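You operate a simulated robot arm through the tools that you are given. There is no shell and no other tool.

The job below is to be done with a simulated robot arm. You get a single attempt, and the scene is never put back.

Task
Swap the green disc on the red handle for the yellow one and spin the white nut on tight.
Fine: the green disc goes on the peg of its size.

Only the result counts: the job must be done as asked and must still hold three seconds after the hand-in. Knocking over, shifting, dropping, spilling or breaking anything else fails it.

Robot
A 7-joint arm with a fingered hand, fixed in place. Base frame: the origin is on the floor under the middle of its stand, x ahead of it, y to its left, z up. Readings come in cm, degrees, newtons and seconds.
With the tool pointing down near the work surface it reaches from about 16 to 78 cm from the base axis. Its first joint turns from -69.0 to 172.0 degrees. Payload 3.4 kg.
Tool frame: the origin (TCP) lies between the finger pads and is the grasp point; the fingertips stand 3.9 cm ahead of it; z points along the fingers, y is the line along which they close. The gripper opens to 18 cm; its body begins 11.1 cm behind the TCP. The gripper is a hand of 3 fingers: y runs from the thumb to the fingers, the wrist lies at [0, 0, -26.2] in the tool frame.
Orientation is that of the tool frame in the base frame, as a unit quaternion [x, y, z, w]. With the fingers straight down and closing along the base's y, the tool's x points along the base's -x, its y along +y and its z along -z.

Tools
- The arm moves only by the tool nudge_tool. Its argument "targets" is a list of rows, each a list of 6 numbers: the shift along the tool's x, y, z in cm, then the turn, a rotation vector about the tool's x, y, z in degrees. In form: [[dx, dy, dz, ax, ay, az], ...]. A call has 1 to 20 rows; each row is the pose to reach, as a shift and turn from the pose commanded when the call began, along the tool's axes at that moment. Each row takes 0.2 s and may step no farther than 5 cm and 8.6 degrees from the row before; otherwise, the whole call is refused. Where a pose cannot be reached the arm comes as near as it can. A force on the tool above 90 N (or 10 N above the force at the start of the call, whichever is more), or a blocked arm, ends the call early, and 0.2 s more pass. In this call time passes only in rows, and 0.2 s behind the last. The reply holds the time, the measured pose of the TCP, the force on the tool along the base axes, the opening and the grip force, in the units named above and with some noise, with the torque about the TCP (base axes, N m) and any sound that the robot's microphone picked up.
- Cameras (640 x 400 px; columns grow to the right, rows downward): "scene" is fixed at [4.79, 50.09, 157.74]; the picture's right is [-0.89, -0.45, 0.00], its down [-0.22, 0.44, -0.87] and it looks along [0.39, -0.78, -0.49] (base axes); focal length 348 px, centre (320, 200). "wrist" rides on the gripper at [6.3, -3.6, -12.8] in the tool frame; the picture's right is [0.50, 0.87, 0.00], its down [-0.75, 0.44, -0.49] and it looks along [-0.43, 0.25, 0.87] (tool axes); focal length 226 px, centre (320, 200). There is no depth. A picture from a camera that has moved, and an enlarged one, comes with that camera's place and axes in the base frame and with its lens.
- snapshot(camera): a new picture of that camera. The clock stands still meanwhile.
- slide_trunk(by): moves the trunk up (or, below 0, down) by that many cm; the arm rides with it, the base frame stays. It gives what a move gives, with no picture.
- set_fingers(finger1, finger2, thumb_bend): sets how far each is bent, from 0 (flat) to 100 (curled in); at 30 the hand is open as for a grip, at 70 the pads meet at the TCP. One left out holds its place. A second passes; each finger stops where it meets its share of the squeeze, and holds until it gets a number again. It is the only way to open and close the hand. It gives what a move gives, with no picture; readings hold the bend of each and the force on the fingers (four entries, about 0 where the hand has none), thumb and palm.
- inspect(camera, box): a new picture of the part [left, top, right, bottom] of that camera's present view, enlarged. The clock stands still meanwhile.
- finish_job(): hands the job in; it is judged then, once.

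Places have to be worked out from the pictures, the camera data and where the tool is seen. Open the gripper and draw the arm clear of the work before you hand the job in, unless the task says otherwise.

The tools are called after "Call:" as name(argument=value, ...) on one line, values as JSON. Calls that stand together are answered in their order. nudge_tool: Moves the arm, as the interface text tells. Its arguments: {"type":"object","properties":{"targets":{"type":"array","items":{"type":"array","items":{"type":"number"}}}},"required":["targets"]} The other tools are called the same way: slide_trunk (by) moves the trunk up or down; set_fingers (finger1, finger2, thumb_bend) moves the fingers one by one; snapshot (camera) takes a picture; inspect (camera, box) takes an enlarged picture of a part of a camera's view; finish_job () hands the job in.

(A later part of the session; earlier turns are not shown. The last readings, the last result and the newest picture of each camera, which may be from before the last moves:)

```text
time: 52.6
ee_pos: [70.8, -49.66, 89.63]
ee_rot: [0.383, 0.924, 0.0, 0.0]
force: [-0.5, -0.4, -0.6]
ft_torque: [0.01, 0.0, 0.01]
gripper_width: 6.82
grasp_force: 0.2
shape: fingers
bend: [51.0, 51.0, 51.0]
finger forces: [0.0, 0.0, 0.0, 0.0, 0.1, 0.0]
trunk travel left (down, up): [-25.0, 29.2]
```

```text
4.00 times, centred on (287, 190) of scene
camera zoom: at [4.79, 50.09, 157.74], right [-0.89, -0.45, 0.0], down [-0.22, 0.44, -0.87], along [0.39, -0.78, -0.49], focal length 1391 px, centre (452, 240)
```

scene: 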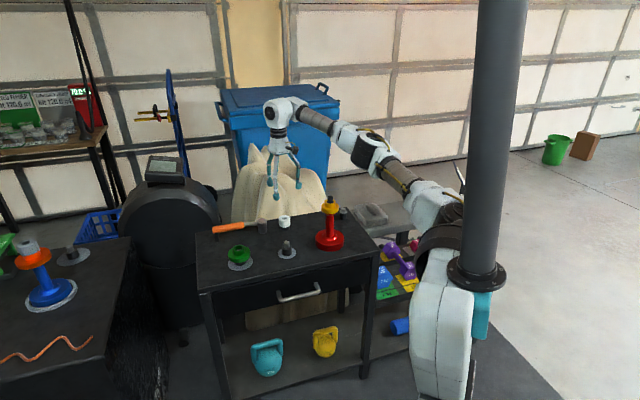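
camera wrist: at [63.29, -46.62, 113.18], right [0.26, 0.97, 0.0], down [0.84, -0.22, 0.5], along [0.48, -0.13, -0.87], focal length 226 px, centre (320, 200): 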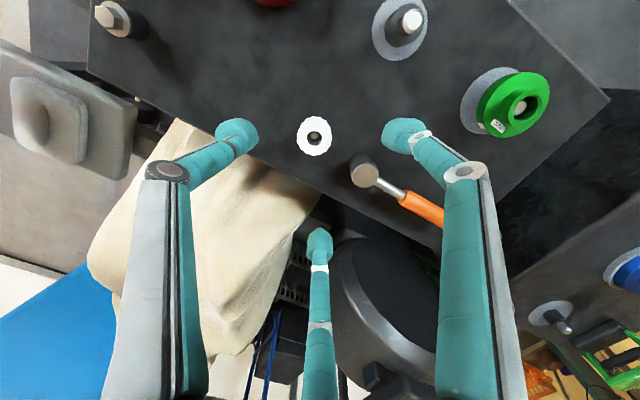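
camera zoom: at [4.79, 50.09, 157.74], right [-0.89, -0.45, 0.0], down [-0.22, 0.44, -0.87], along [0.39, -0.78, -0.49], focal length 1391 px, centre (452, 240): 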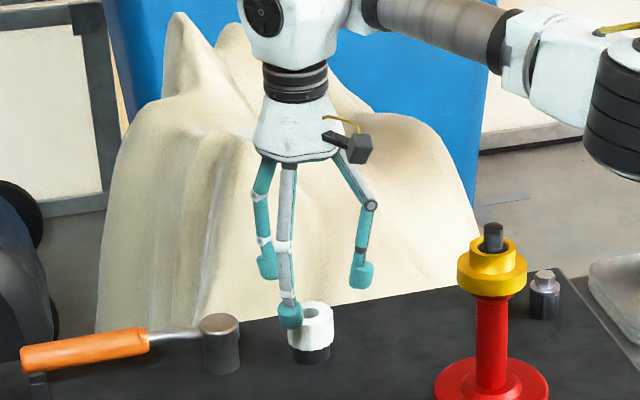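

Small residual offset in the wrist view; I'll cross-check with a zoomed scene view of the hand and nut.

Call:
inspect(camera="scene", box=[263, 150, 303, 200])

Call:
inspect(camera="scene", box=[266, 200, 306, 240])

Call:
inspect(camera="wrist", box=[295, 120, 350, 195])

```text
8.00 times, centred on (283, 175) of scene
camera zoom: at [4.79, 50.09, 157.74], right [-0.89, -0.45, 0.0], down [-0.22, 0.44, -0.87], along [0.39, -0.78, -0.49], focal length 2781 px, centre (616, 400)
```

zoom: 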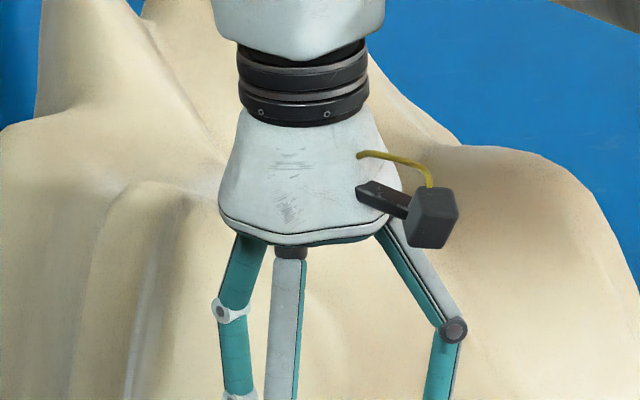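

```text
10.00 times, centred on (286, 220) of scene
camera zoom: at [4.79, 50.09, 157.74], right [-0.89, -0.45, 0.0], down [-0.22, 0.44, -0.87], along [0.39, -0.78, -0.49], focal length 3477 px, centre (660, 0)
```

zoom: 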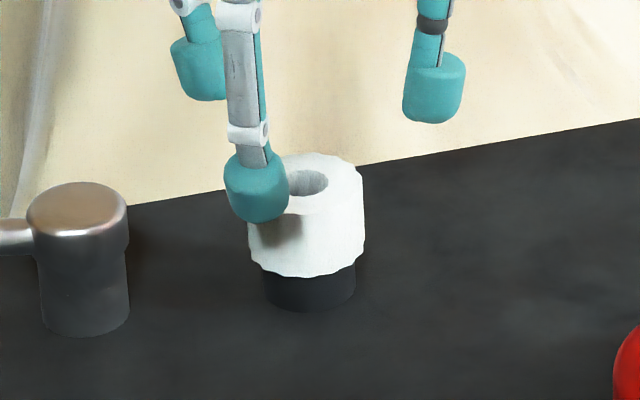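

```text
5.33 times, centred on (322, 158) of wrist
camera zoom: at [63.67, -47.69, 102.48], right [0.26, 0.97, 0.0], down [0.84, -0.23, 0.49], along [0.48, -0.13, -0.87], focal length 1206 px, centre (307, 427)
```

zoom: 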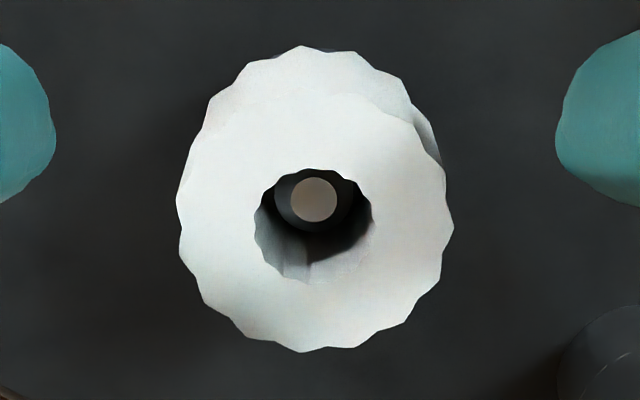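

Both views agree within 0.1 cm. I apply the small correction and lower to the nut grip height.

Call:
nudge_tool(targets=[[0.12, 0.08, 1.5, 0, 0, 0], [0.12, 0.08, 3.0, 0, 0, 0], [0.12, 0.08, 4.15, 0, 0, 0], [0.12, 0.08, 4.15, 0, 0, 0]])

Call:
inspect(camera="wrist", box=[240, 100, 400, 240])

Call:
inspect(camera="scene", box=[262, 195, 310, 240])

```text
time: 53.6
ee_pos: [70.68, -49.43, 85.6]
ee_rot: [0.382, 0.924, 0.001, 0.0]
force: [0.2, -0.9, 0.6]
ft_torque: [0.02, 0.02, -0.02]
gripper_width: 6.84
grasp_force: 0.2
shape: fingers
bend: [51.0, 51.0, 51.0]
finger forces: [0.0, 0.0, 0.0, 0.1, 0.1, 0.0]
trunk travel left (down, up): [-25.0, 29.2]
```

```text
2.86 times, centred on (320, 170) of wrist
camera zoom: at [63.58, -47.47, 98.43], right [0.26, 0.97, 0.0], down [0.84, -0.22, 0.49], along [0.48, -0.13, -0.87], focal length 646 px, centre (320, 286)
```

zoom: 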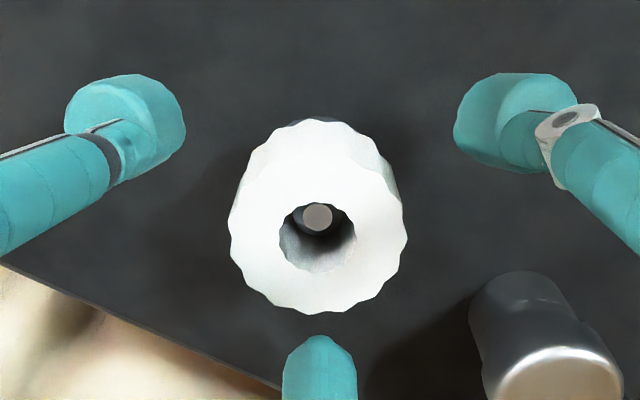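

```text
8.89 times, centred on (286, 218) of scene
camera zoom: at [4.79, 50.09, 157.74], right [-0.89, -0.45, 0.0], down [-0.22, 0.44, -0.87], along [0.39, -0.78, -0.49], focal length 3090 px, centre (622, 44)
```

zoom: 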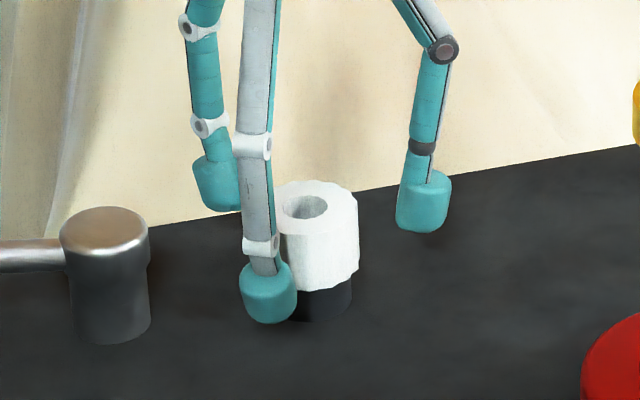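

Centred within ~0.1 cm. A tiny tweak, then close gently toward contact.

Call:
nudge_tool(targets=[[-0.1, 0.0, 0, 0, 0, 0], [-0.1, 0.0, 0, 0, 0, 0]])

Call:
set_fingers(finger1=60, finger2=60, thumb_bend=60)

Call:
inspect(camera="wrist", box=[240, 100, 400, 240])

Call:
inspect(camera="scene", box=[262, 195, 310, 240])

```text
time: 54.2
ee_pos: [70.7, -49.54, 85.72]
ee_rot: [0.382, 0.924, -0.001, 0.001]
force: [-0.2, -0.2, 0.3]
ft_torque: [0.04, 0.01, -0.02]
gripper_width: 6.85
grasp_force: 0.1
shape: fingers
bend: [51.0, 51.0, 51.0]
finger forces: [0.0, 0.0, 0.1, 0.1, 0.0, 0.0]
trunk travel left (down, up): [-25.0, 29.2]
```

```text
time: 55.2
ee_pos: [70.74, -49.37, 85.64]
ee_rot: [0.383, 0.924, 0.0, 0.001]
force: [0.9, -0.9, 0.2]
ft_torque: [0.03, -0.04, -0.03]
gripper_width: 3.58
grasp_force: 0.3
shape: fingers
bend: [59.0, 60.0, 60.0]
finger forces: [0.5, 0.3, 0.0, 0.0, 0.5, 0.0]
trunk travel left (down, up): [-25.0, 29.2]
```

```text
2.86 times, centred on (320, 170) of wrist
camera zoom: at [63.65, -47.53, 98.48], right [0.26, 0.97, 0.0], down [0.84, -0.22, 0.49], along [0.48, -0.13, -0.87], focal length 646 px, centre (320, 286)
```

zoom: 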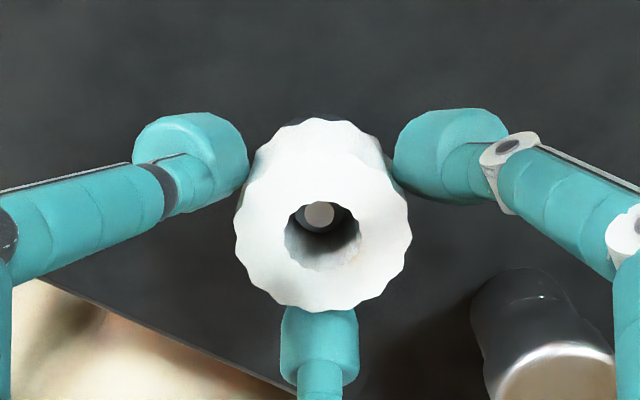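

```text
8.89 times, centred on (286, 218) of scene
camera zoom: at [4.79, 50.09, 157.74], right [-0.89, -0.45, 0.0], down [-0.22, 0.44, -0.87], along [0.39, -0.78, -0.49], focal length 3090 px, centre (622, 44)
```

zoom: 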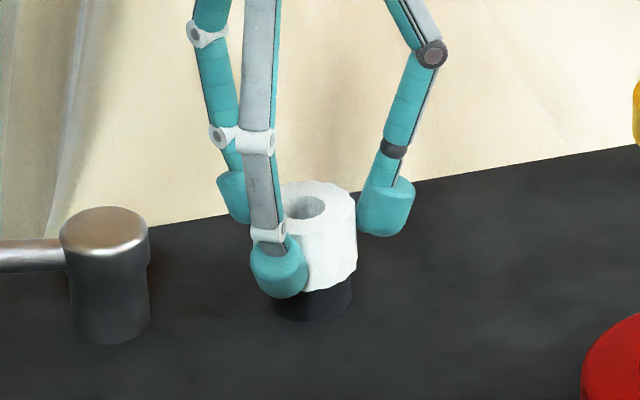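

Light three-point contact with the nut at bends 59–60. Now I firm up the grip with a balanced squeeze.

Call:
set_fingers(finger1=75, finger2=75, thumb_bend=66)

Call:
inspect(camera="wrist", box=[240, 100, 400, 240])

```text
time: 56.2
ee_pos: [70.61, -49.53, 85.62]
ee_rot: [0.382, 0.924, -0.001, 0.001]
force: [-0.7, -0.3, 0.0]
ft_torque: [0.02, -0.01, -0.04]
gripper_width: 3.24
grasp_force: 12.9
shape: fingers
bend: [60.0, 61.0, 61.0]
finger forces: [9.2, 9.2, 0.0, 0.0, 8.7, 0.0]
trunk travel left (down, up): [-25.0, 29.2]
```

```text
2.86 times, centred on (320, 170) of wrist
camera zoom: at [63.65, -47.54, 98.47], right [0.26, 0.97, 0.0], down [0.84, -0.22, 0.49], along [0.48, -0.13, -0.87], focal length 646 px, centre (320, 286)
```

zoom: 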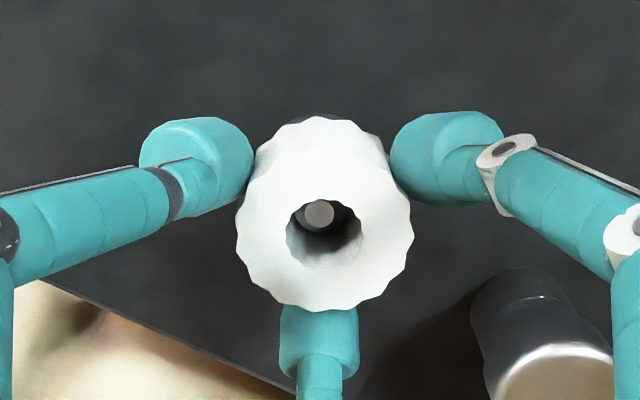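

Forces balanced at ~9 N each. I lift the nut gently off its stub.

Call:
nudge_tool(targets=[[0, 0, -0.5, 0, 0, 0], [0, 0, -1.2, 0, 0, 0], [0, 0, -2.2, 0, 0, 0], [0, 0, -4.0, 0, 0, 0]])

Call:
inspect(camera="wrist", box=[240, 100, 400, 240])

Call:
inspect(camera="scene", box=[262, 185, 310, 240])

```text
time: 57.2
ee_pos: [70.7, -49.38, 89.59]
ee_rot: [0.383, 0.924, -0.001, 0.0]
force: [0.2, 0.4, 0.0]
ft_torque: [0.0, -0.03, 0.01]
gripper_width: 3.23
grasp_force: 13.9
shape: fingers
bend: [60.0, 61.0, 61.0]
finger forces: [9.3, 9.2, 0.0, 0.0, 8.7, 0.0]
trunk travel left (down, up): [-25.0, 29.2]
```

```text
2.86 times, centred on (320, 170) of wrist
camera zoom: at [63.61, -47.53, 102.42], right [0.26, 0.97, 0.0], down [0.84, -0.22, 0.49], along [0.48, -0.13, -0.87], focal length 646 px, centre (320, 286)
```

zoom: 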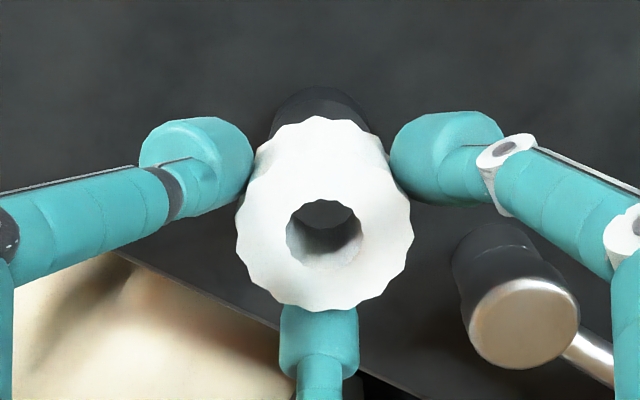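

```text
7.27 times, centred on (286, 212) of scene
camera zoom: at [4.79, 50.09, 157.74], right [-0.89, -0.45, 0.0], down [-0.22, 0.44, -0.87], along [0.39, -0.78, -0.49], focal length 2528 px, centre (567, 109)
```

zoom: 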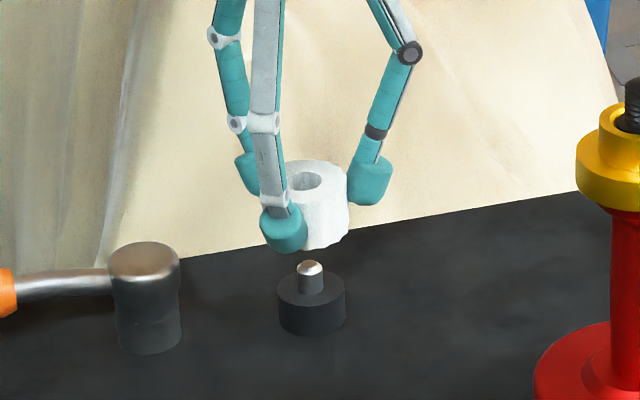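

The nut is off its stub and held firmly, sitting ~0.1 cm right of the tool axis. I carry it up and over to the handle, staying above the rod tip.

Call:
nudge_tool(targets=[[0, 0, -4, 0, 0, 0], [2.19, -2.05, -7, 0, 0, 0], [4.38, -4.1, -10.5, 0, 0, 0], [6.58, -6.15, -14, 0, 0, 0], [8.77, -8.2, -17.5, 0, 0, 0], [11.74, -10.89, -17.5, 0, 0, 0], [14.96, -13.89, -17.5, 0, 0, 0], [14.96, -13.89, -17.5, 0, 0, 0]])

Call:
snapshot(camera="wrist")

Call:
snapshot(camera="scene")

```text
time: 59.0
ee_pos: [50.08, -48.61, 106.74]
ee_rot: [0.382, 0.924, -0.001, 0.0]
force: [0.2, 0.4, 0.2]
ft_torque: [-0.01, 0.04, 0.03]
gripper_width: 3.26
grasp_force: 13.3
shape: fingers
bend: [60.0, 61.0, 61.0]
finger forces: [9.2, 9.2, 0.0, 0.1, 8.6, 0.1]
trunk travel left (down, up): [-25.0, 29.2]
```

```text
taken
camera wrist: at [42.95, -46.69, 119.67], right [0.26, 0.97, 0.0], down [0.84, -0.22, 0.49], along [0.47, -0.13, -0.87], focal length 226 px, centre (320, 200)
```

wrist: 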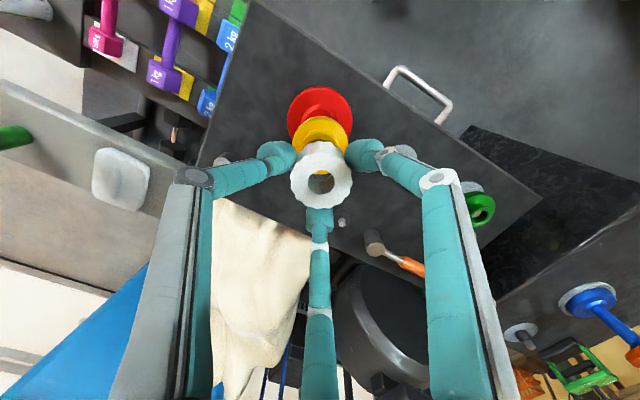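

```text
taken
```

scene: 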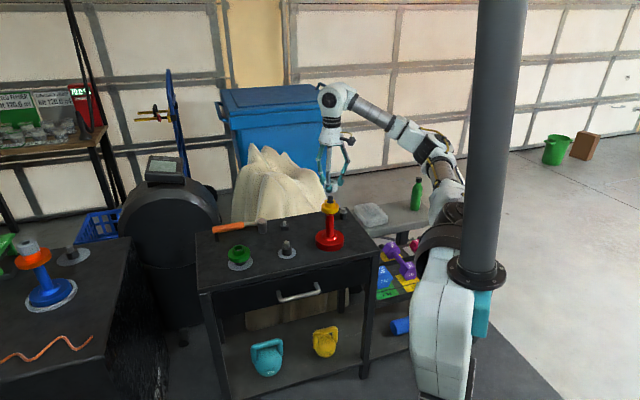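

Above the handle with the nut. To gain rotation range for tightening (clockwise = positive about tool z), I first wind the wrist in the negative direction in free air, checking the pose.

Call:
nudge_tool(targets=[[0, 0, 0, 0, 0, -8.5], [0, 0, 0, 0, 0, -17], [0, 0, 0, 0, 0, -25.5], [0, 0, 0, 0, 0, -34], [0, 0, 0, 0, 0, -42.5], [0, 0, 0, 0, 0, -51], [0, 0, 0, 0, 0, -59.5], [0, 0, 0, 0, 0, -68], [0, 0, 0, 0, 0, -76.5], [0, 0, 0, 0, 0, -85], [0, 0, 0, 0, 0, -93.5], [0, 0, 0, 0, 0, -102], [0, 0, 0, 0, 0, -110.5], [0, 0, 0, 0, 0, -119], [0, 0, 0, 0, 0, -127.5], [0, 0, 0, 0, 0, -135], [0, 0, 0, 0, 0, -135]])

Call:
snapshot(camera="wrist")

Call:
snapshot(camera="scene")

```text
time: 62.6
ee_pos: [50.18, -48.73, 107.03]
ee_rot: [0.708, -0.707, 0.001, 0.001]
force: [-0.1, -0.7, -1.5]
ft_torque: [-0.01, 0.0, 0.0]
gripper_width: 3.24
grasp_force: 13.6
shape: fingers
bend: [60.0, 61.0, 61.0]
finger forces: [9.2, 9.0, 0.1, 0.0, 8.8, 0.0]
trunk travel left (down, up): [-25.0, 29.2]
```

```text
taken
camera wrist: at [53.68, -54.85, 119.88], right [-0.87, -0.5, 0.0], down [-0.44, 0.75, 0.49], along [-0.25, 0.42, -0.87], focal length 226 px, centre (320, 200)
```

wrist: 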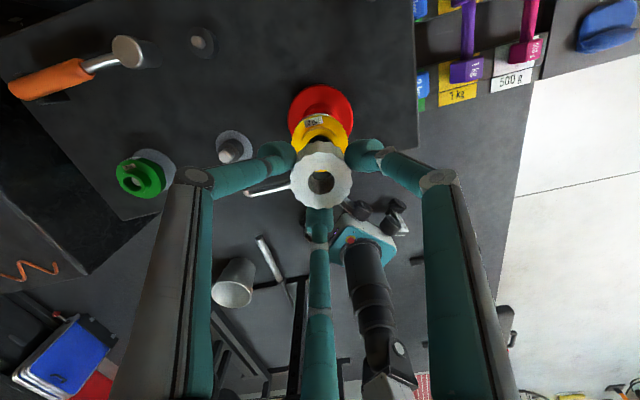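

```text
taken
```

scene: 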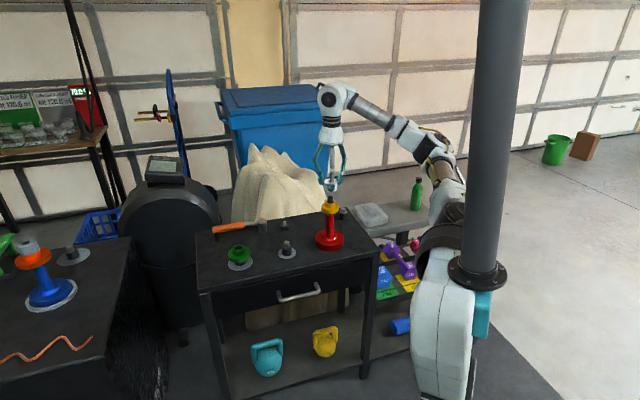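

φ=-90° reached exactly. I continue winding another -130° to see where the wrist limit lies.

Call:
nudge_tool(targets=[[0, 0, 0, 0, 0, -8.5], [0, 0, 0, 0, 0, -17], [0, 0, 0, 0, 0, -25.5], [0, 0, 0, 0, 0, -34], [0, 0, 0, 0, 0, -42.5], [0, 0, 0, 0, 0, -51], [0, 0, 0, 0, 0, -59.5], [0, 0, 0, 0, 0, -68], [0, 0, 0, 0, 0, -76.5], [0, 0, 0, 0, 0, -85], [0, 0, 0, 0, 0, -93.5], [0, 0, 0, 0, 0, -102], [0, 0, 0, 0, 0, -110.5], [0, 0, 0, 0, 0, -119], [0, 0, 0, 0, 0, -127.5], [0, 0, 0, 0, 0, -135], [0, 0, 0, 0, 0, -135]])

Call:
snapshot(camera="wrist")

Call:
inspect(camera="scene", box=[290, 70, 370, 230])

```text
time: 66.2
ee_pos: [50.13, -48.57, 107.01]
ee_rot: [0.924, 0.383, 0.001, 0.0]
force: [-0.8, 0.5, -0.4]
ft_torque: [0.03, 0.0, -0.04]
gripper_width: 3.27
grasp_force: 13.7
shape: fingers
bend: [60.0, 61.0, 61.0]
finger forces: [9.1, 9.1, 0.0, 0.0, 8.7, 0.0]
trunk travel left (down, up): [-25.0, 29.2]
```

```text
taken
camera wrist: at [51.91, -41.53, 119.88], right [0.97, -0.26, 0.0], down [-0.22, -0.84, 0.49], along [-0.13, -0.48, -0.87], focal length 226 px, centre (320, 200)
```

wrist: 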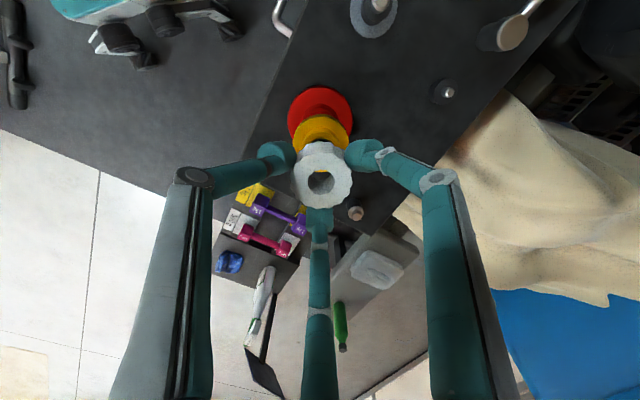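

```text
2.50 times, centred on (330, 150) of scene
camera zoom: at [4.79, 50.09, 157.74], right [-0.89, -0.45, 0.0], down [-0.22, 0.44, -0.87], along [0.39, -0.78, -0.49], focal length 869 px, centre (295, 325)
```

zoom: 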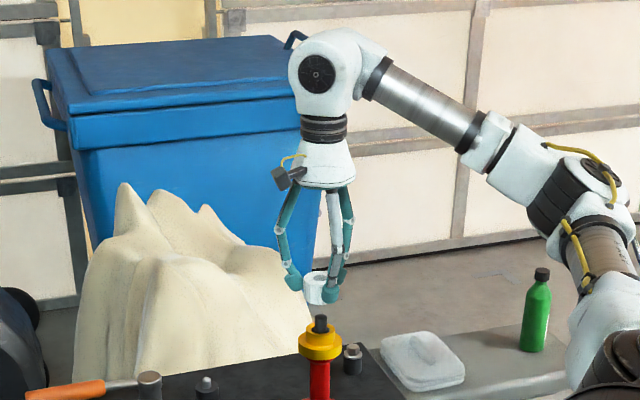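

The wrist turns freely (φ=-225°), likely continuous. I'll now check alignment of the nut over the rod in this orientation.

Call:
inspect(camera="wrist", box=[260, 70, 380, 220])

Call:
inspect(camera="scene", box=[312, 165, 352, 215])

```text
2.67 times, centred on (320, 145) of wrist
camera zoom: at [51.91, -41.53, 119.88], right [0.97, -0.26, 0.0], down [-0.22, -0.84, 0.49], along [-0.13, -0.48, -0.87], focal length 603 px, centre (320, 347)
```

zoom: 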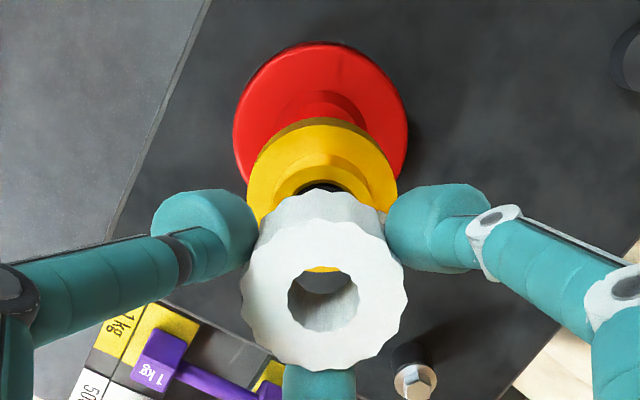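

```text
8.00 times, centred on (332, 190) of scene
camera zoom: at [4.79, 50.09, 157.74], right [-0.89, -0.45, 0.0], down [-0.22, 0.44, -0.87], along [0.39, -0.78, -0.49], focal length 2781 px, centre (224, 280)
```

zoom: 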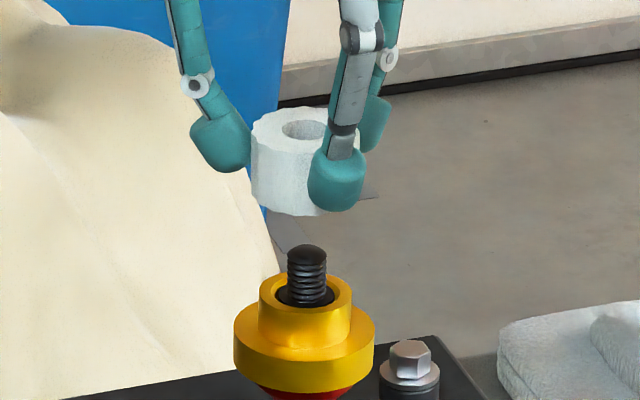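

The nut needs a ~0.12 cm shift to be over the rod. I apply it and descend to just above the rod tip.

Call:
nudge_tool(targets=[[-0.13, 0.04, 0.8, 0, 0, 0], [-0.13, 0.04, 1.6, 0, 0, 0], [-0.13, 0.04, 2.2, 0, 0, 0], [-0.13, 0.04, 2.2, 0, 0, 0]])

Call:
inspect(camera="wrist", box=[280, 110, 360, 220])

Call:
inspect(camera="scene", box=[316, 175, 348, 210])

```text
time: 67.2
ee_pos: [50.2, -48.86, 104.8]
ee_rot: [0.924, 0.382, 0.001, 0.0]
force: [1.4, 0.1, -0.8]
ft_torque: [0.02, -0.01, -0.01]
gripper_width: 3.27
grasp_force: 13.2
shape: fingers
bend: [60.0, 61.0, 61.0]
finger forces: [9.1, 9.2, 0.0, 0.0, 8.7, 0.1]
trunk travel left (down, up): [-25.0, 29.2]
```

```text
3.64 times, centred on (320, 165) of wrist
camera zoom: at [51.89, -41.79, 117.65], right [0.97, -0.26, 0.0], down [-0.23, -0.84, 0.49], along [-0.13, -0.48, -0.87], focal length 822 px, centre (320, 327)
```

zoom: 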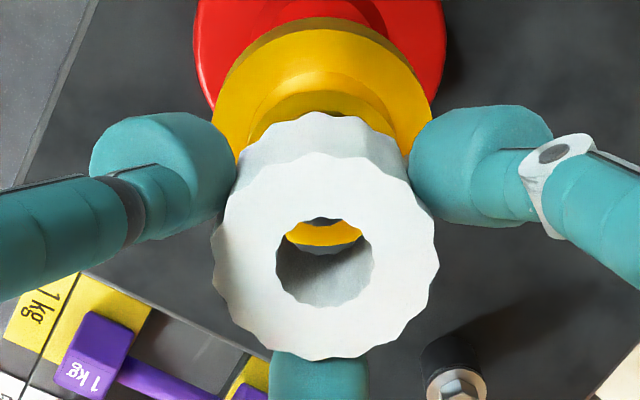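

```text
11.43 times, centred on (332, 192) of scene
camera zoom: at [4.79, 50.09, 157.74], right [-0.89, -0.45, 0.0], down [-0.22, 0.44, -0.87], along [0.39, -0.78, -0.49], focal length 3973 px, centre (183, 286)
```

zoom: 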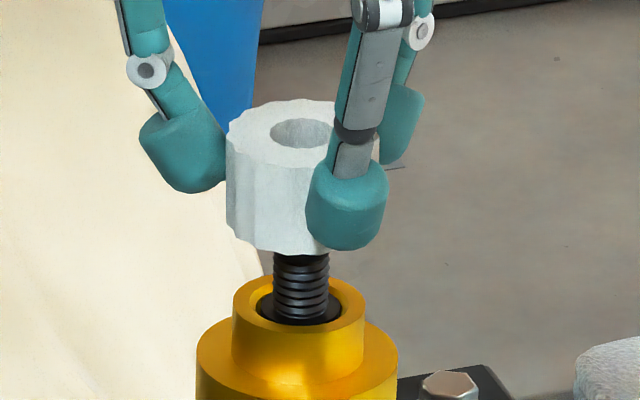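

Aligned within ~0.05 cm. I lower in small steps to bring the nut onto the rod tip.

Call:
nudge_tool(targets=[[-0.02, -0.04, 0.25, 0, 0, 0], [-0.02, -0.04, 0.5, 0, 0, 0], [-0.02, -0.04, 0.7, 0, 0, 0]])

Call:
inspect(camera="wrist", box=[280, 110, 360, 220])

Call:
inspect(camera="scene", box=[316, 175, 348, 210])

```text
time: 68.0
ee_pos: [50.23, -48.78, 104.08]
ee_rot: [0.924, 0.383, 0.001, 0.001]
force: [-0.1, 0.4, -1.1]
ft_torque: [0.03, 0.02, 0.01]
gripper_width: 3.24
grasp_force: 13.2
shape: fingers
bend: [60.0, 61.0, 61.0]
finger forces: [9.1, 9.1, 0.0, 0.0, 8.7, 0.0]
trunk travel left (down, up): [-25.0, 29.2]
```

```text
3.64 times, centred on (320, 165) of wrist
camera zoom: at [51.96, -41.72, 116.91], right [0.97, -0.26, 0.0], down [-0.23, -0.84, 0.49], along [-0.13, -0.48, -0.87], focal length 822 px, centre (320, 327)
```

zoom: 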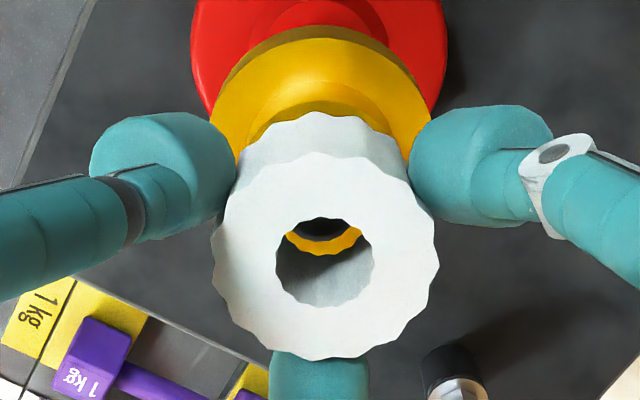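

```text
11.43 times, centred on (332, 192) of scene
camera zoom: at [4.79, 50.09, 157.74], right [-0.89, -0.45, 0.0], down [-0.22, 0.44, -0.87], along [0.39, -0.78, -0.49], focal length 3973 px, centre (183, 286)
```

zoom: 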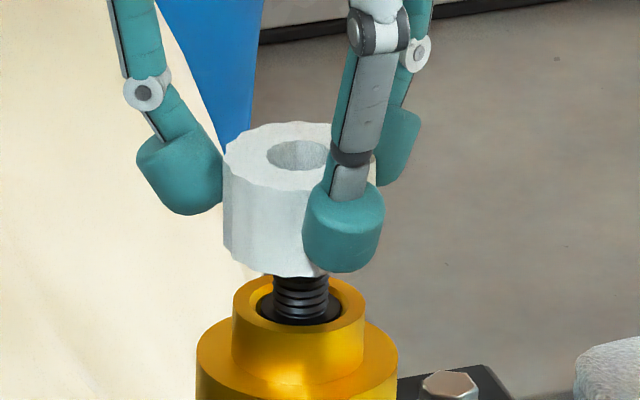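

The drift needs a ~0.13 cm correction. I apply it and lower a little further toward contact.

Call:
nudge_tool(targets=[[-0.1, -0.09, 0, 0, 0, 0], [-0.1, -0.09, 0.2, 0, 0, 0], [-0.1, -0.09, 0.35, 0, 0, 0]])

Call:
inspect(camera="wrist", box=[280, 110, 360, 220])

Call:
inspect(camera="scene", box=[316, 175, 348, 210])

```text
time: 68.8
ee_pos: [49.96, -48.73, 103.62]
ee_rot: [0.924, 0.382, 0.001, 0.001]
force: [0.1, 0.4, -0.5]
ft_torque: [0.01, -0.02, 0.0]
gripper_width: 3.26
grasp_force: 13.3
shape: fingers
bend: [60.0, 61.0, 61.0]
finger forces: [9.1, 9.1, 0.1, 0.0, 8.8, 0.0]
trunk travel left (down, up): [-25.0, 29.2]
```

```text
3.64 times, centred on (320, 165) of wrist
camera zoom: at [51.7, -41.66, 116.55], right [0.97, -0.26, 0.0], down [-0.23, -0.84, 0.49], along [-0.13, -0.48, -0.87], focal length 822 px, centre (320, 327)
```

zoom: 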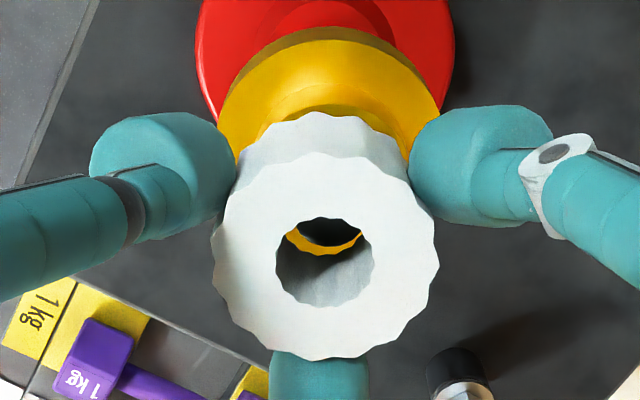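

```text
11.43 times, centred on (332, 192) of scene
camera zoom: at [4.79, 50.09, 157.74], right [-0.89, -0.45, 0.0], down [-0.22, 0.44, -0.87], along [0.39, -0.78, -0.49], focal length 3973 px, centre (183, 286)
```

zoom: 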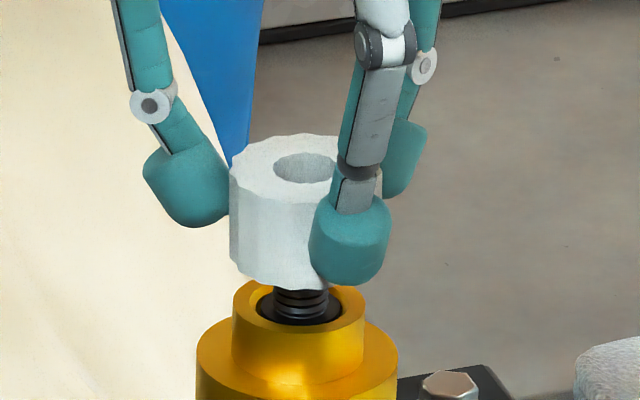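

Now the nut should shift about +0.1 cm back. I apply a smaller correction and lower further, watching for contact.

Call:
nudge_tool(targets=[[0.04, 0.07, 0, 0, 0, 0], [0.04, 0.07, 0.15, 0, 0, 0], [0.04, 0.07, 0.3, 0, 0, 0]])

Call:
inspect(camera="wrist", box=[280, 110, 360, 220])

Call:
inspect(camera="scene", box=[316, 175, 348, 210])

```text
time: 69.6
ee_pos: [50.01, -48.61, 103.46]
ee_rot: [0.924, 0.382, 0.0, 0.001]
force: [0.5, 1.2, -0.6]
ft_torque: [-0.01, 0.03, 0.02]
gripper_width: 3.26
grasp_force: 13.9
shape: fingers
bend: [60.0, 61.0, 61.0]
finger forces: [9.0, 9.1, 0.0, 0.0, 8.7, 0.0]
trunk travel left (down, up): [-25.0, 29.2]
```

```text
3.64 times, centred on (320, 165) of wrist
camera zoom: at [51.81, -41.63, 116.32], right [0.97, -0.26, 0.0], down [-0.23, -0.84, 0.49], along [-0.13, -0.48, -0.87], focal length 822 px, centre (320, 327)
```

zoom: 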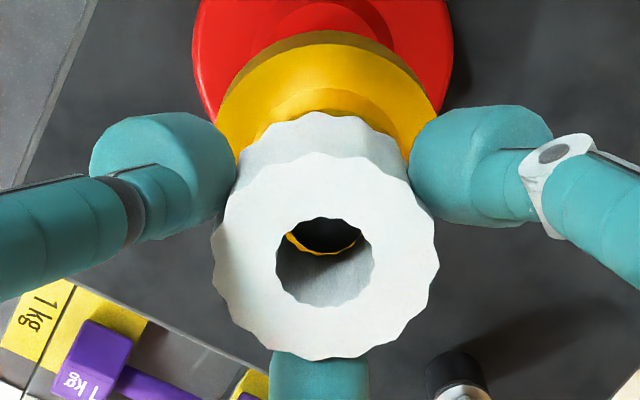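

```text
11.43 times, centred on (332, 192) of scene
camera zoom: at [4.79, 50.09, 157.74], right [-0.89, -0.45, 0.0], down [-0.22, 0.44, -0.87], along [0.39, -0.78, -0.49], focal length 3973 px, centre (183, 286)
```

zoom: 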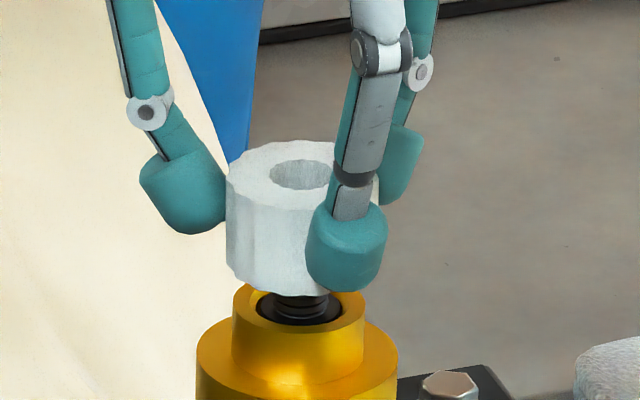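

The nut's lower edge is already past the rod tip with no contact force. I'll zoom into the bore to see the rod inside.

Call:
inspect(camera="wrist", box=[306, 160, 336, 200])

Call:
inspect(camera="scene", box=[322, 185, 346, 209])

```text
10.00 times, centred on (321, 180) of wrist
camera zoom: at [51.81, -41.63, 116.32], right [0.97, -0.26, 0.0], down [-0.23, -0.84, 0.49], along [-0.13, -0.48, -0.87], focal length 2261 px, centre (310, 400)
```

zoom: 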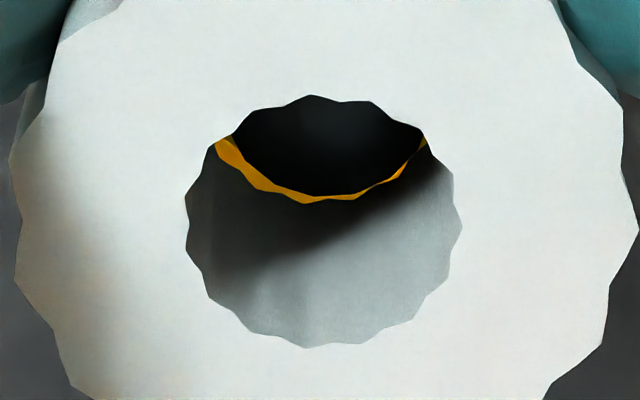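

```text
16.00 times, centred on (334, 197) of scene
camera zoom: at [4.79, 50.09, 157.74], right [-0.89, -0.45, 0.0], down [-0.22, 0.44, -0.87], along [0.39, -0.78, -0.49], focal length 5562 px, centre (96, 248)
```

zoom: 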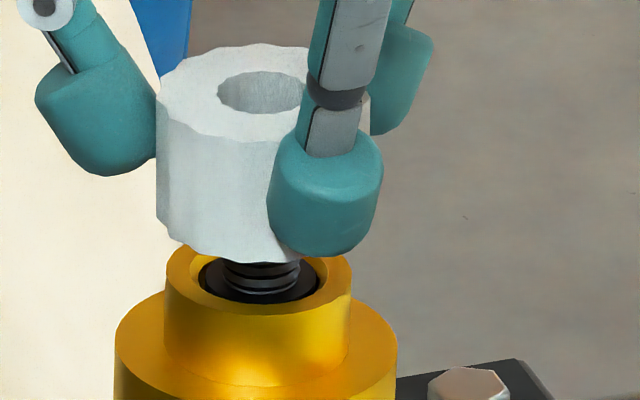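

The rod tip is visible inside the bore, offset only ~0.08 cm. I nudge by that and lower until I feel the thread start.

Call:
nudge_tool(targets=[[0.03, 0.05, 0, 0, 0, 0], [0.03, 0.05, 0.1, 0, 0, 0], [0.03, 0.05, 0.2, 0, 0, 0], [0.03, 0.05, 0.3, 0, 0, 0]])

Call:
inspect(camera="wrist", box=[306, 160, 336, 200])

Call:
inspect(camera="scene", box=[322, 185, 346, 209])

```text
time: 70.6
ee_pos: [50.01, -48.8, 103.12]
ee_rot: [0.924, 0.382, 0.001, 0.001]
force: [0.0, -0.9, 0.0]
ft_torque: [-0.02, 0.01, 0.01]
gripper_width: 3.24
grasp_force: 12.8
shape: fingers
bend: [60.0, 61.0, 61.0]
finger forces: [9.1, 9.1, 0.1, 0.0, 8.7, 0.0]
trunk travel left (down, up): [-25.0, 29.2]
```

```text
10.00 times, centred on (321, 180) of wrist
camera zoom: at [51.86, -41.73, 115.96], right [0.97, -0.26, 0.0], down [-0.23, -0.84, 0.49], along [-0.13, -0.48, -0.87], focal length 2261 px, centre (310, 400)
```

zoom: 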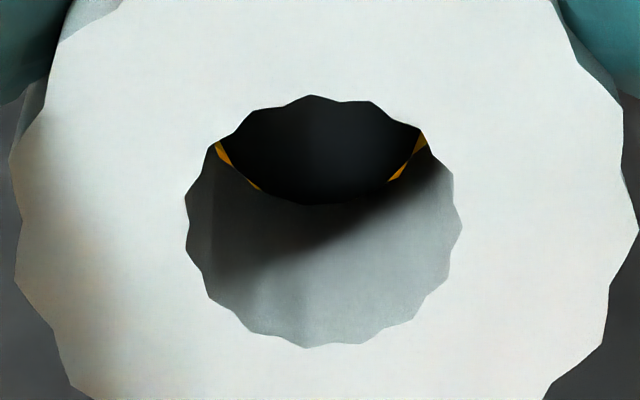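

```text
16.00 times, centred on (334, 197) of scene
camera zoom: at [4.79, 50.09, 157.74], right [-0.89, -0.45, 0.0], down [-0.22, 0.44, -0.87], along [0.39, -0.78, -0.49], focal length 5562 px, centre (96, 248)
```

zoom: 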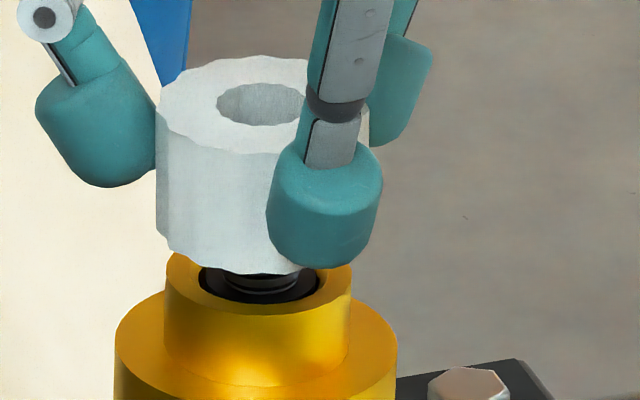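

The nut is centred (equal yellow slivers both sides). I keep lowering in fine steps until there is resistance.

Call:
nudge_tool(targets=[[0, 0, 0.1, 0, 0, 0], [0, 0, 0.2, 0, 0, 0], [0, 0, 0.3, 0, 0, 0]])

Call:
inspect(camera="wrist", box=[306, 160, 336, 200])

Call:
inspect(camera="scene", box=[322, 185, 346, 209])

```text
time: 71.4
ee_pos: [50.09, -48.83, 102.74]
ee_rot: [0.924, 0.382, -0.001, 0.002]
force: [-0.7, 0.9, -0.1]
ft_torque: [-0.01, -0.02, 0.02]
gripper_width: 3.28
grasp_force: 13.7
shape: fingers
bend: [60.0, 61.0, 61.0]
finger forces: [9.1, 9.1, 0.0, 0.1, 8.7, 0.1]
trunk travel left (down, up): [-25.0, 29.2]
```

```text
10.00 times, centred on (321, 180) of wrist
camera zoom: at [51.86, -41.74, 115.64], right [0.97, -0.26, 0.0], down [-0.23, -0.84, 0.49], along [-0.13, -0.48, -0.87], focal length 2261 px, centre (310, 400)
```

zoom: 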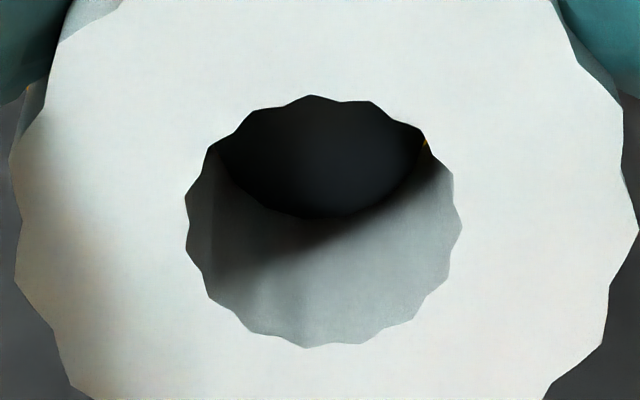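

```text
16.00 times, centred on (334, 197) of scene
camera zoom: at [4.79, 50.09, 157.74], right [-0.89, -0.45, 0.0], down [-0.22, 0.44, -0.87], along [0.39, -0.78, -0.49], focal length 5562 px, centre (96, 248)
```

zoom: 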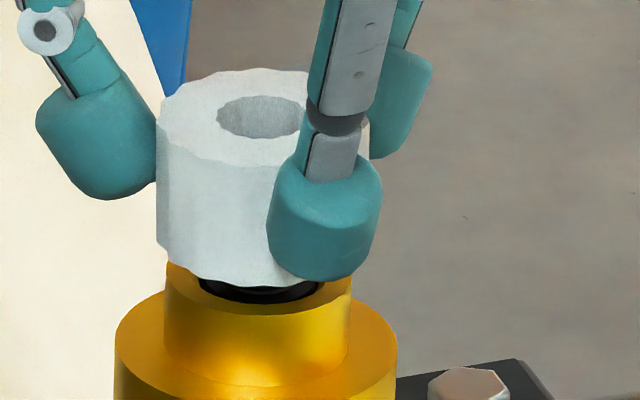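

The rod tip is now entering the bore, centred. I lower a bit more to find resistance.

Call:
nudge_tool(targets=[[0, 0, 0.1, 0, 0, 0], [0, 0, 0.2, 0, 0, 0], [0, 0, 0.3, 0, 0, 0]])

Call:
inspect(camera="wrist", box=[306, 160, 336, 200])

Call:
inspect(camera="scene", box=[322, 185, 346, 209])

```text
time: 72.2
ee_pos: [50.01, -48.65, 102.52]
ee_rot: [0.924, 0.383, 0.0, 0.001]
force: [-0.5, 0.2, 0.0]
ft_torque: [0.0, 0.0, 0.01]
gripper_width: 3.26
grasp_force: 13.4
shape: fingers
bend: [60.0, 61.0, 61.0]
finger forces: [9.2, 9.1, 0.0, 0.0, 8.7, 0.0]
trunk travel left (down, up): [-25.0, 29.2]
```

```text
10.00 times, centred on (321, 180) of wrist
camera zoom: at [51.8, -41.62, 115.41], right [0.97, -0.26, 0.0], down [-0.23, -0.84, 0.49], along [-0.13, -0.48, -0.87], focal length 2261 px, centre (310, 400)
```

zoom: 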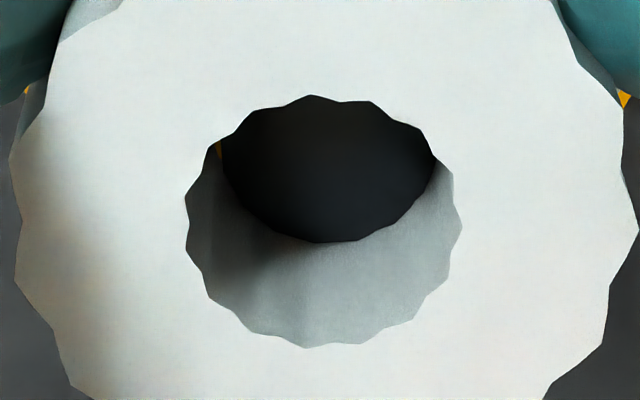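

```text
16.00 times, centred on (334, 197) of scene
camera zoom: at [4.79, 50.09, 157.74], right [-0.89, -0.45, 0.0], down [-0.22, 0.44, -0.87], along [0.39, -0.78, -0.49], focal length 5562 px, centre (96, 248)
```

zoom: 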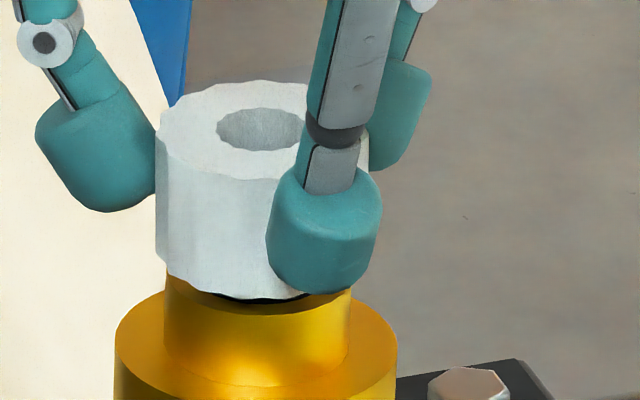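

Still no resistance with the rod about 1 cm inside the nut. I continue lowering carefully.

Call:
nudge_tool(targets=[[0.02, 0.02, 0.1, 0, 0, 0], [0.02, 0.02, 0.2, 0, 0, 0], [0.02, 0.02, 0.3, 0, 0, 0]])

Call:
inspect(camera="wrist", box=[306, 160, 336, 200])

Call:
inspect(camera="scene", box=[322, 185, 346, 209])

```text
time: 73.0
ee_pos: [50.03, -48.7, 102.23]
ee_rot: [0.924, 0.383, 0.0, 0.001]
force: [-0.2, 0.1, -1.3]
ft_torque: [-0.02, -0.03, 0.03]
gripper_width: 3.25
grasp_force: 13.8
shape: fingers
bend: [60.0, 61.0, 61.0]
finger forces: [9.1, 9.1, 0.0, 0.0, 8.6, 0.1]
trunk travel left (down, up): [-25.0, 29.2]
```

```text
10.00 times, centred on (321, 180) of wrist
camera zoom: at [51.86, -41.69, 115.19], right [0.97, -0.26, 0.0], down [-0.23, -0.84, 0.49], along [-0.13, -0.48, -0.87], focal length 2261 px, centre (310, 400)
```

zoom: 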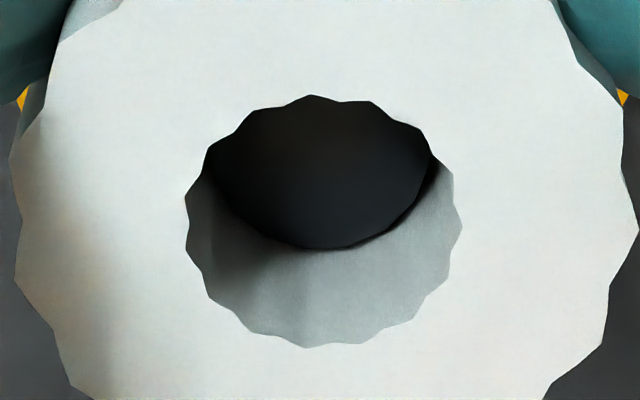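

```text
16.00 times, centred on (334, 197) of scene
camera zoom: at [4.79, 50.09, 157.74], right [-0.89, -0.45, 0.0], down [-0.22, 0.44, -0.87], along [0.39, -0.78, -0.49], focal length 5562 px, centre (96, 248)
```

zoom: 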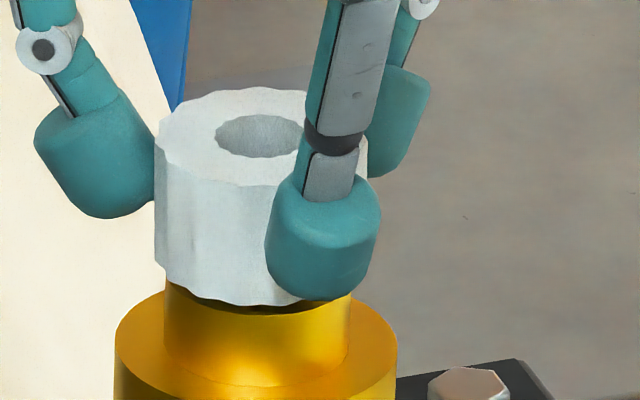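

The nut is now close to the hub. I lower a little more and read the force repeatedly.

Call:
nudge_tool(targets=[[0, 0, 0.1, 0, 0, 0], [0, 0, 0.2, 0, 0, 0], [0, 0, 0.2, 0, 0, 0]])

Call:
inspect(camera="scene", box=[322, 185, 346, 209])

Call:
inspect(camera="wrist", box=[280, 110, 360, 220])

```text
time: 73.8
ee_pos: [50.16, -48.76, 102.2]
ee_rot: [0.924, 0.383, 0.0, 0.001]
force: [-1.2, -1.7, -0.3]
ft_torque: [-0.02, -0.03, -0.01]
gripper_width: 3.25
grasp_force: 13.7
shape: fingers
bend: [60.0, 61.0, 61.0]
finger forces: [9.1, 9.1, 0.1, 0.1, 8.6, 0.0]
trunk travel left (down, up): [-25.0, 29.2]
```

```text
16.00 times, centred on (334, 197) of scene
camera zoom: at [4.79, 50.09, 157.74], right [-0.89, -0.45, 0.0], down [-0.22, 0.44, -0.87], along [0.39, -0.78, -0.49], focal length 5562 px, centre (96, 248)
```

zoom: 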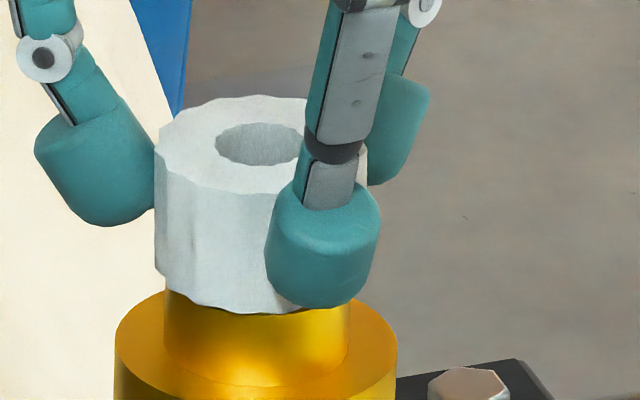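

```text
3.64 times, centred on (320, 165) of wrist
camera zoom: at [51.88, -41.72, 114.97], right [0.97, -0.26, 0.0], down [-0.23, -0.84, 0.49], along [-0.13, -0.48, -0.87], focal length 822 px, centre (320, 327)
```

zoom: 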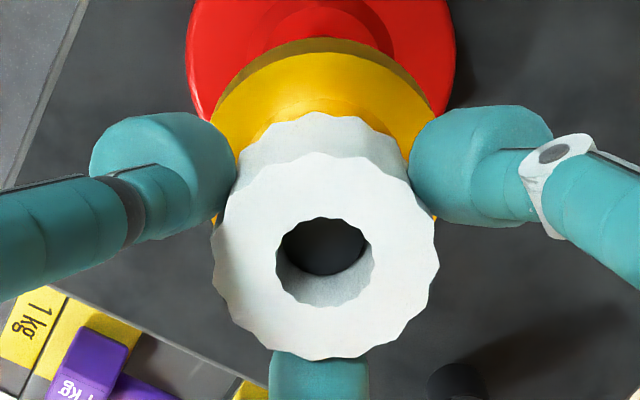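

The nut is ~0.2 cm above the hub with no thread resistance yet. I lower to touch and watch the force.

Call:
nudge_tool(targets=[[0, 0, 0.1, 0, 0, 0], [0, 0, 0.2, 0, 0, 0], [0, 0, 0.2, 0, 0, 0]])

Call:
inspect(camera="scene", box=[322, 185, 346, 209])

Call:
inspect(camera="wrist", box=[306, 160, 336, 200])

```text
time: 74.6
ee_pos: [50.13, -48.77, 101.99]
ee_rot: [0.924, 0.383, 0.0, 0.001]
force: [-1.1, -0.2, 0.2]
ft_torque: [0.0, 0.03, -0.04]
gripper_width: 3.25
grasp_force: 13.7
shape: fingers
bend: [60.0, 61.0, 61.0]
finger forces: [9.1, 9.1, 0.1, 0.0, 8.7, 0.1]
trunk travel left (down, up): [-25.0, 29.2]
```

```text
16.00 times, centred on (334, 197) of scene
camera zoom: at [4.79, 50.09, 157.74], right [-0.89, -0.45, 0.0], down [-0.22, 0.44, -0.87], along [0.39, -0.78, -0.49], focal length 5562 px, centre (96, 248)
```

zoom: 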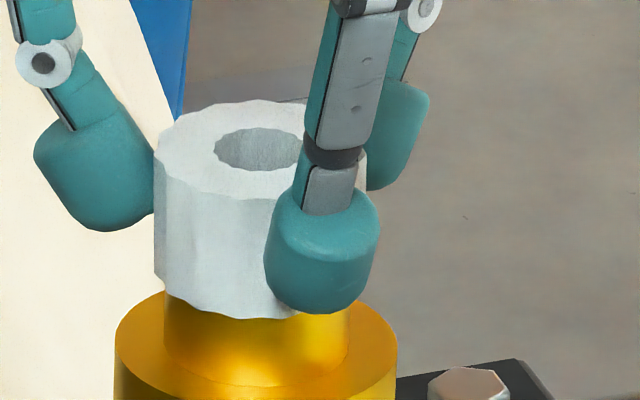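

```text
10.00 times, centred on (321, 180) of wrist
camera zoom: at [51.89, -41.72, 114.84], right [0.97, -0.26, 0.0], down [-0.23, -0.84, 0.49], along [-0.13, -0.48, -0.87], focal length 2261 px, centre (310, 400)
```

zoom: 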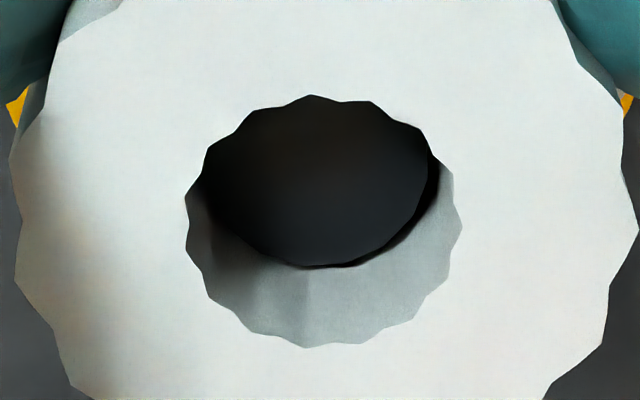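

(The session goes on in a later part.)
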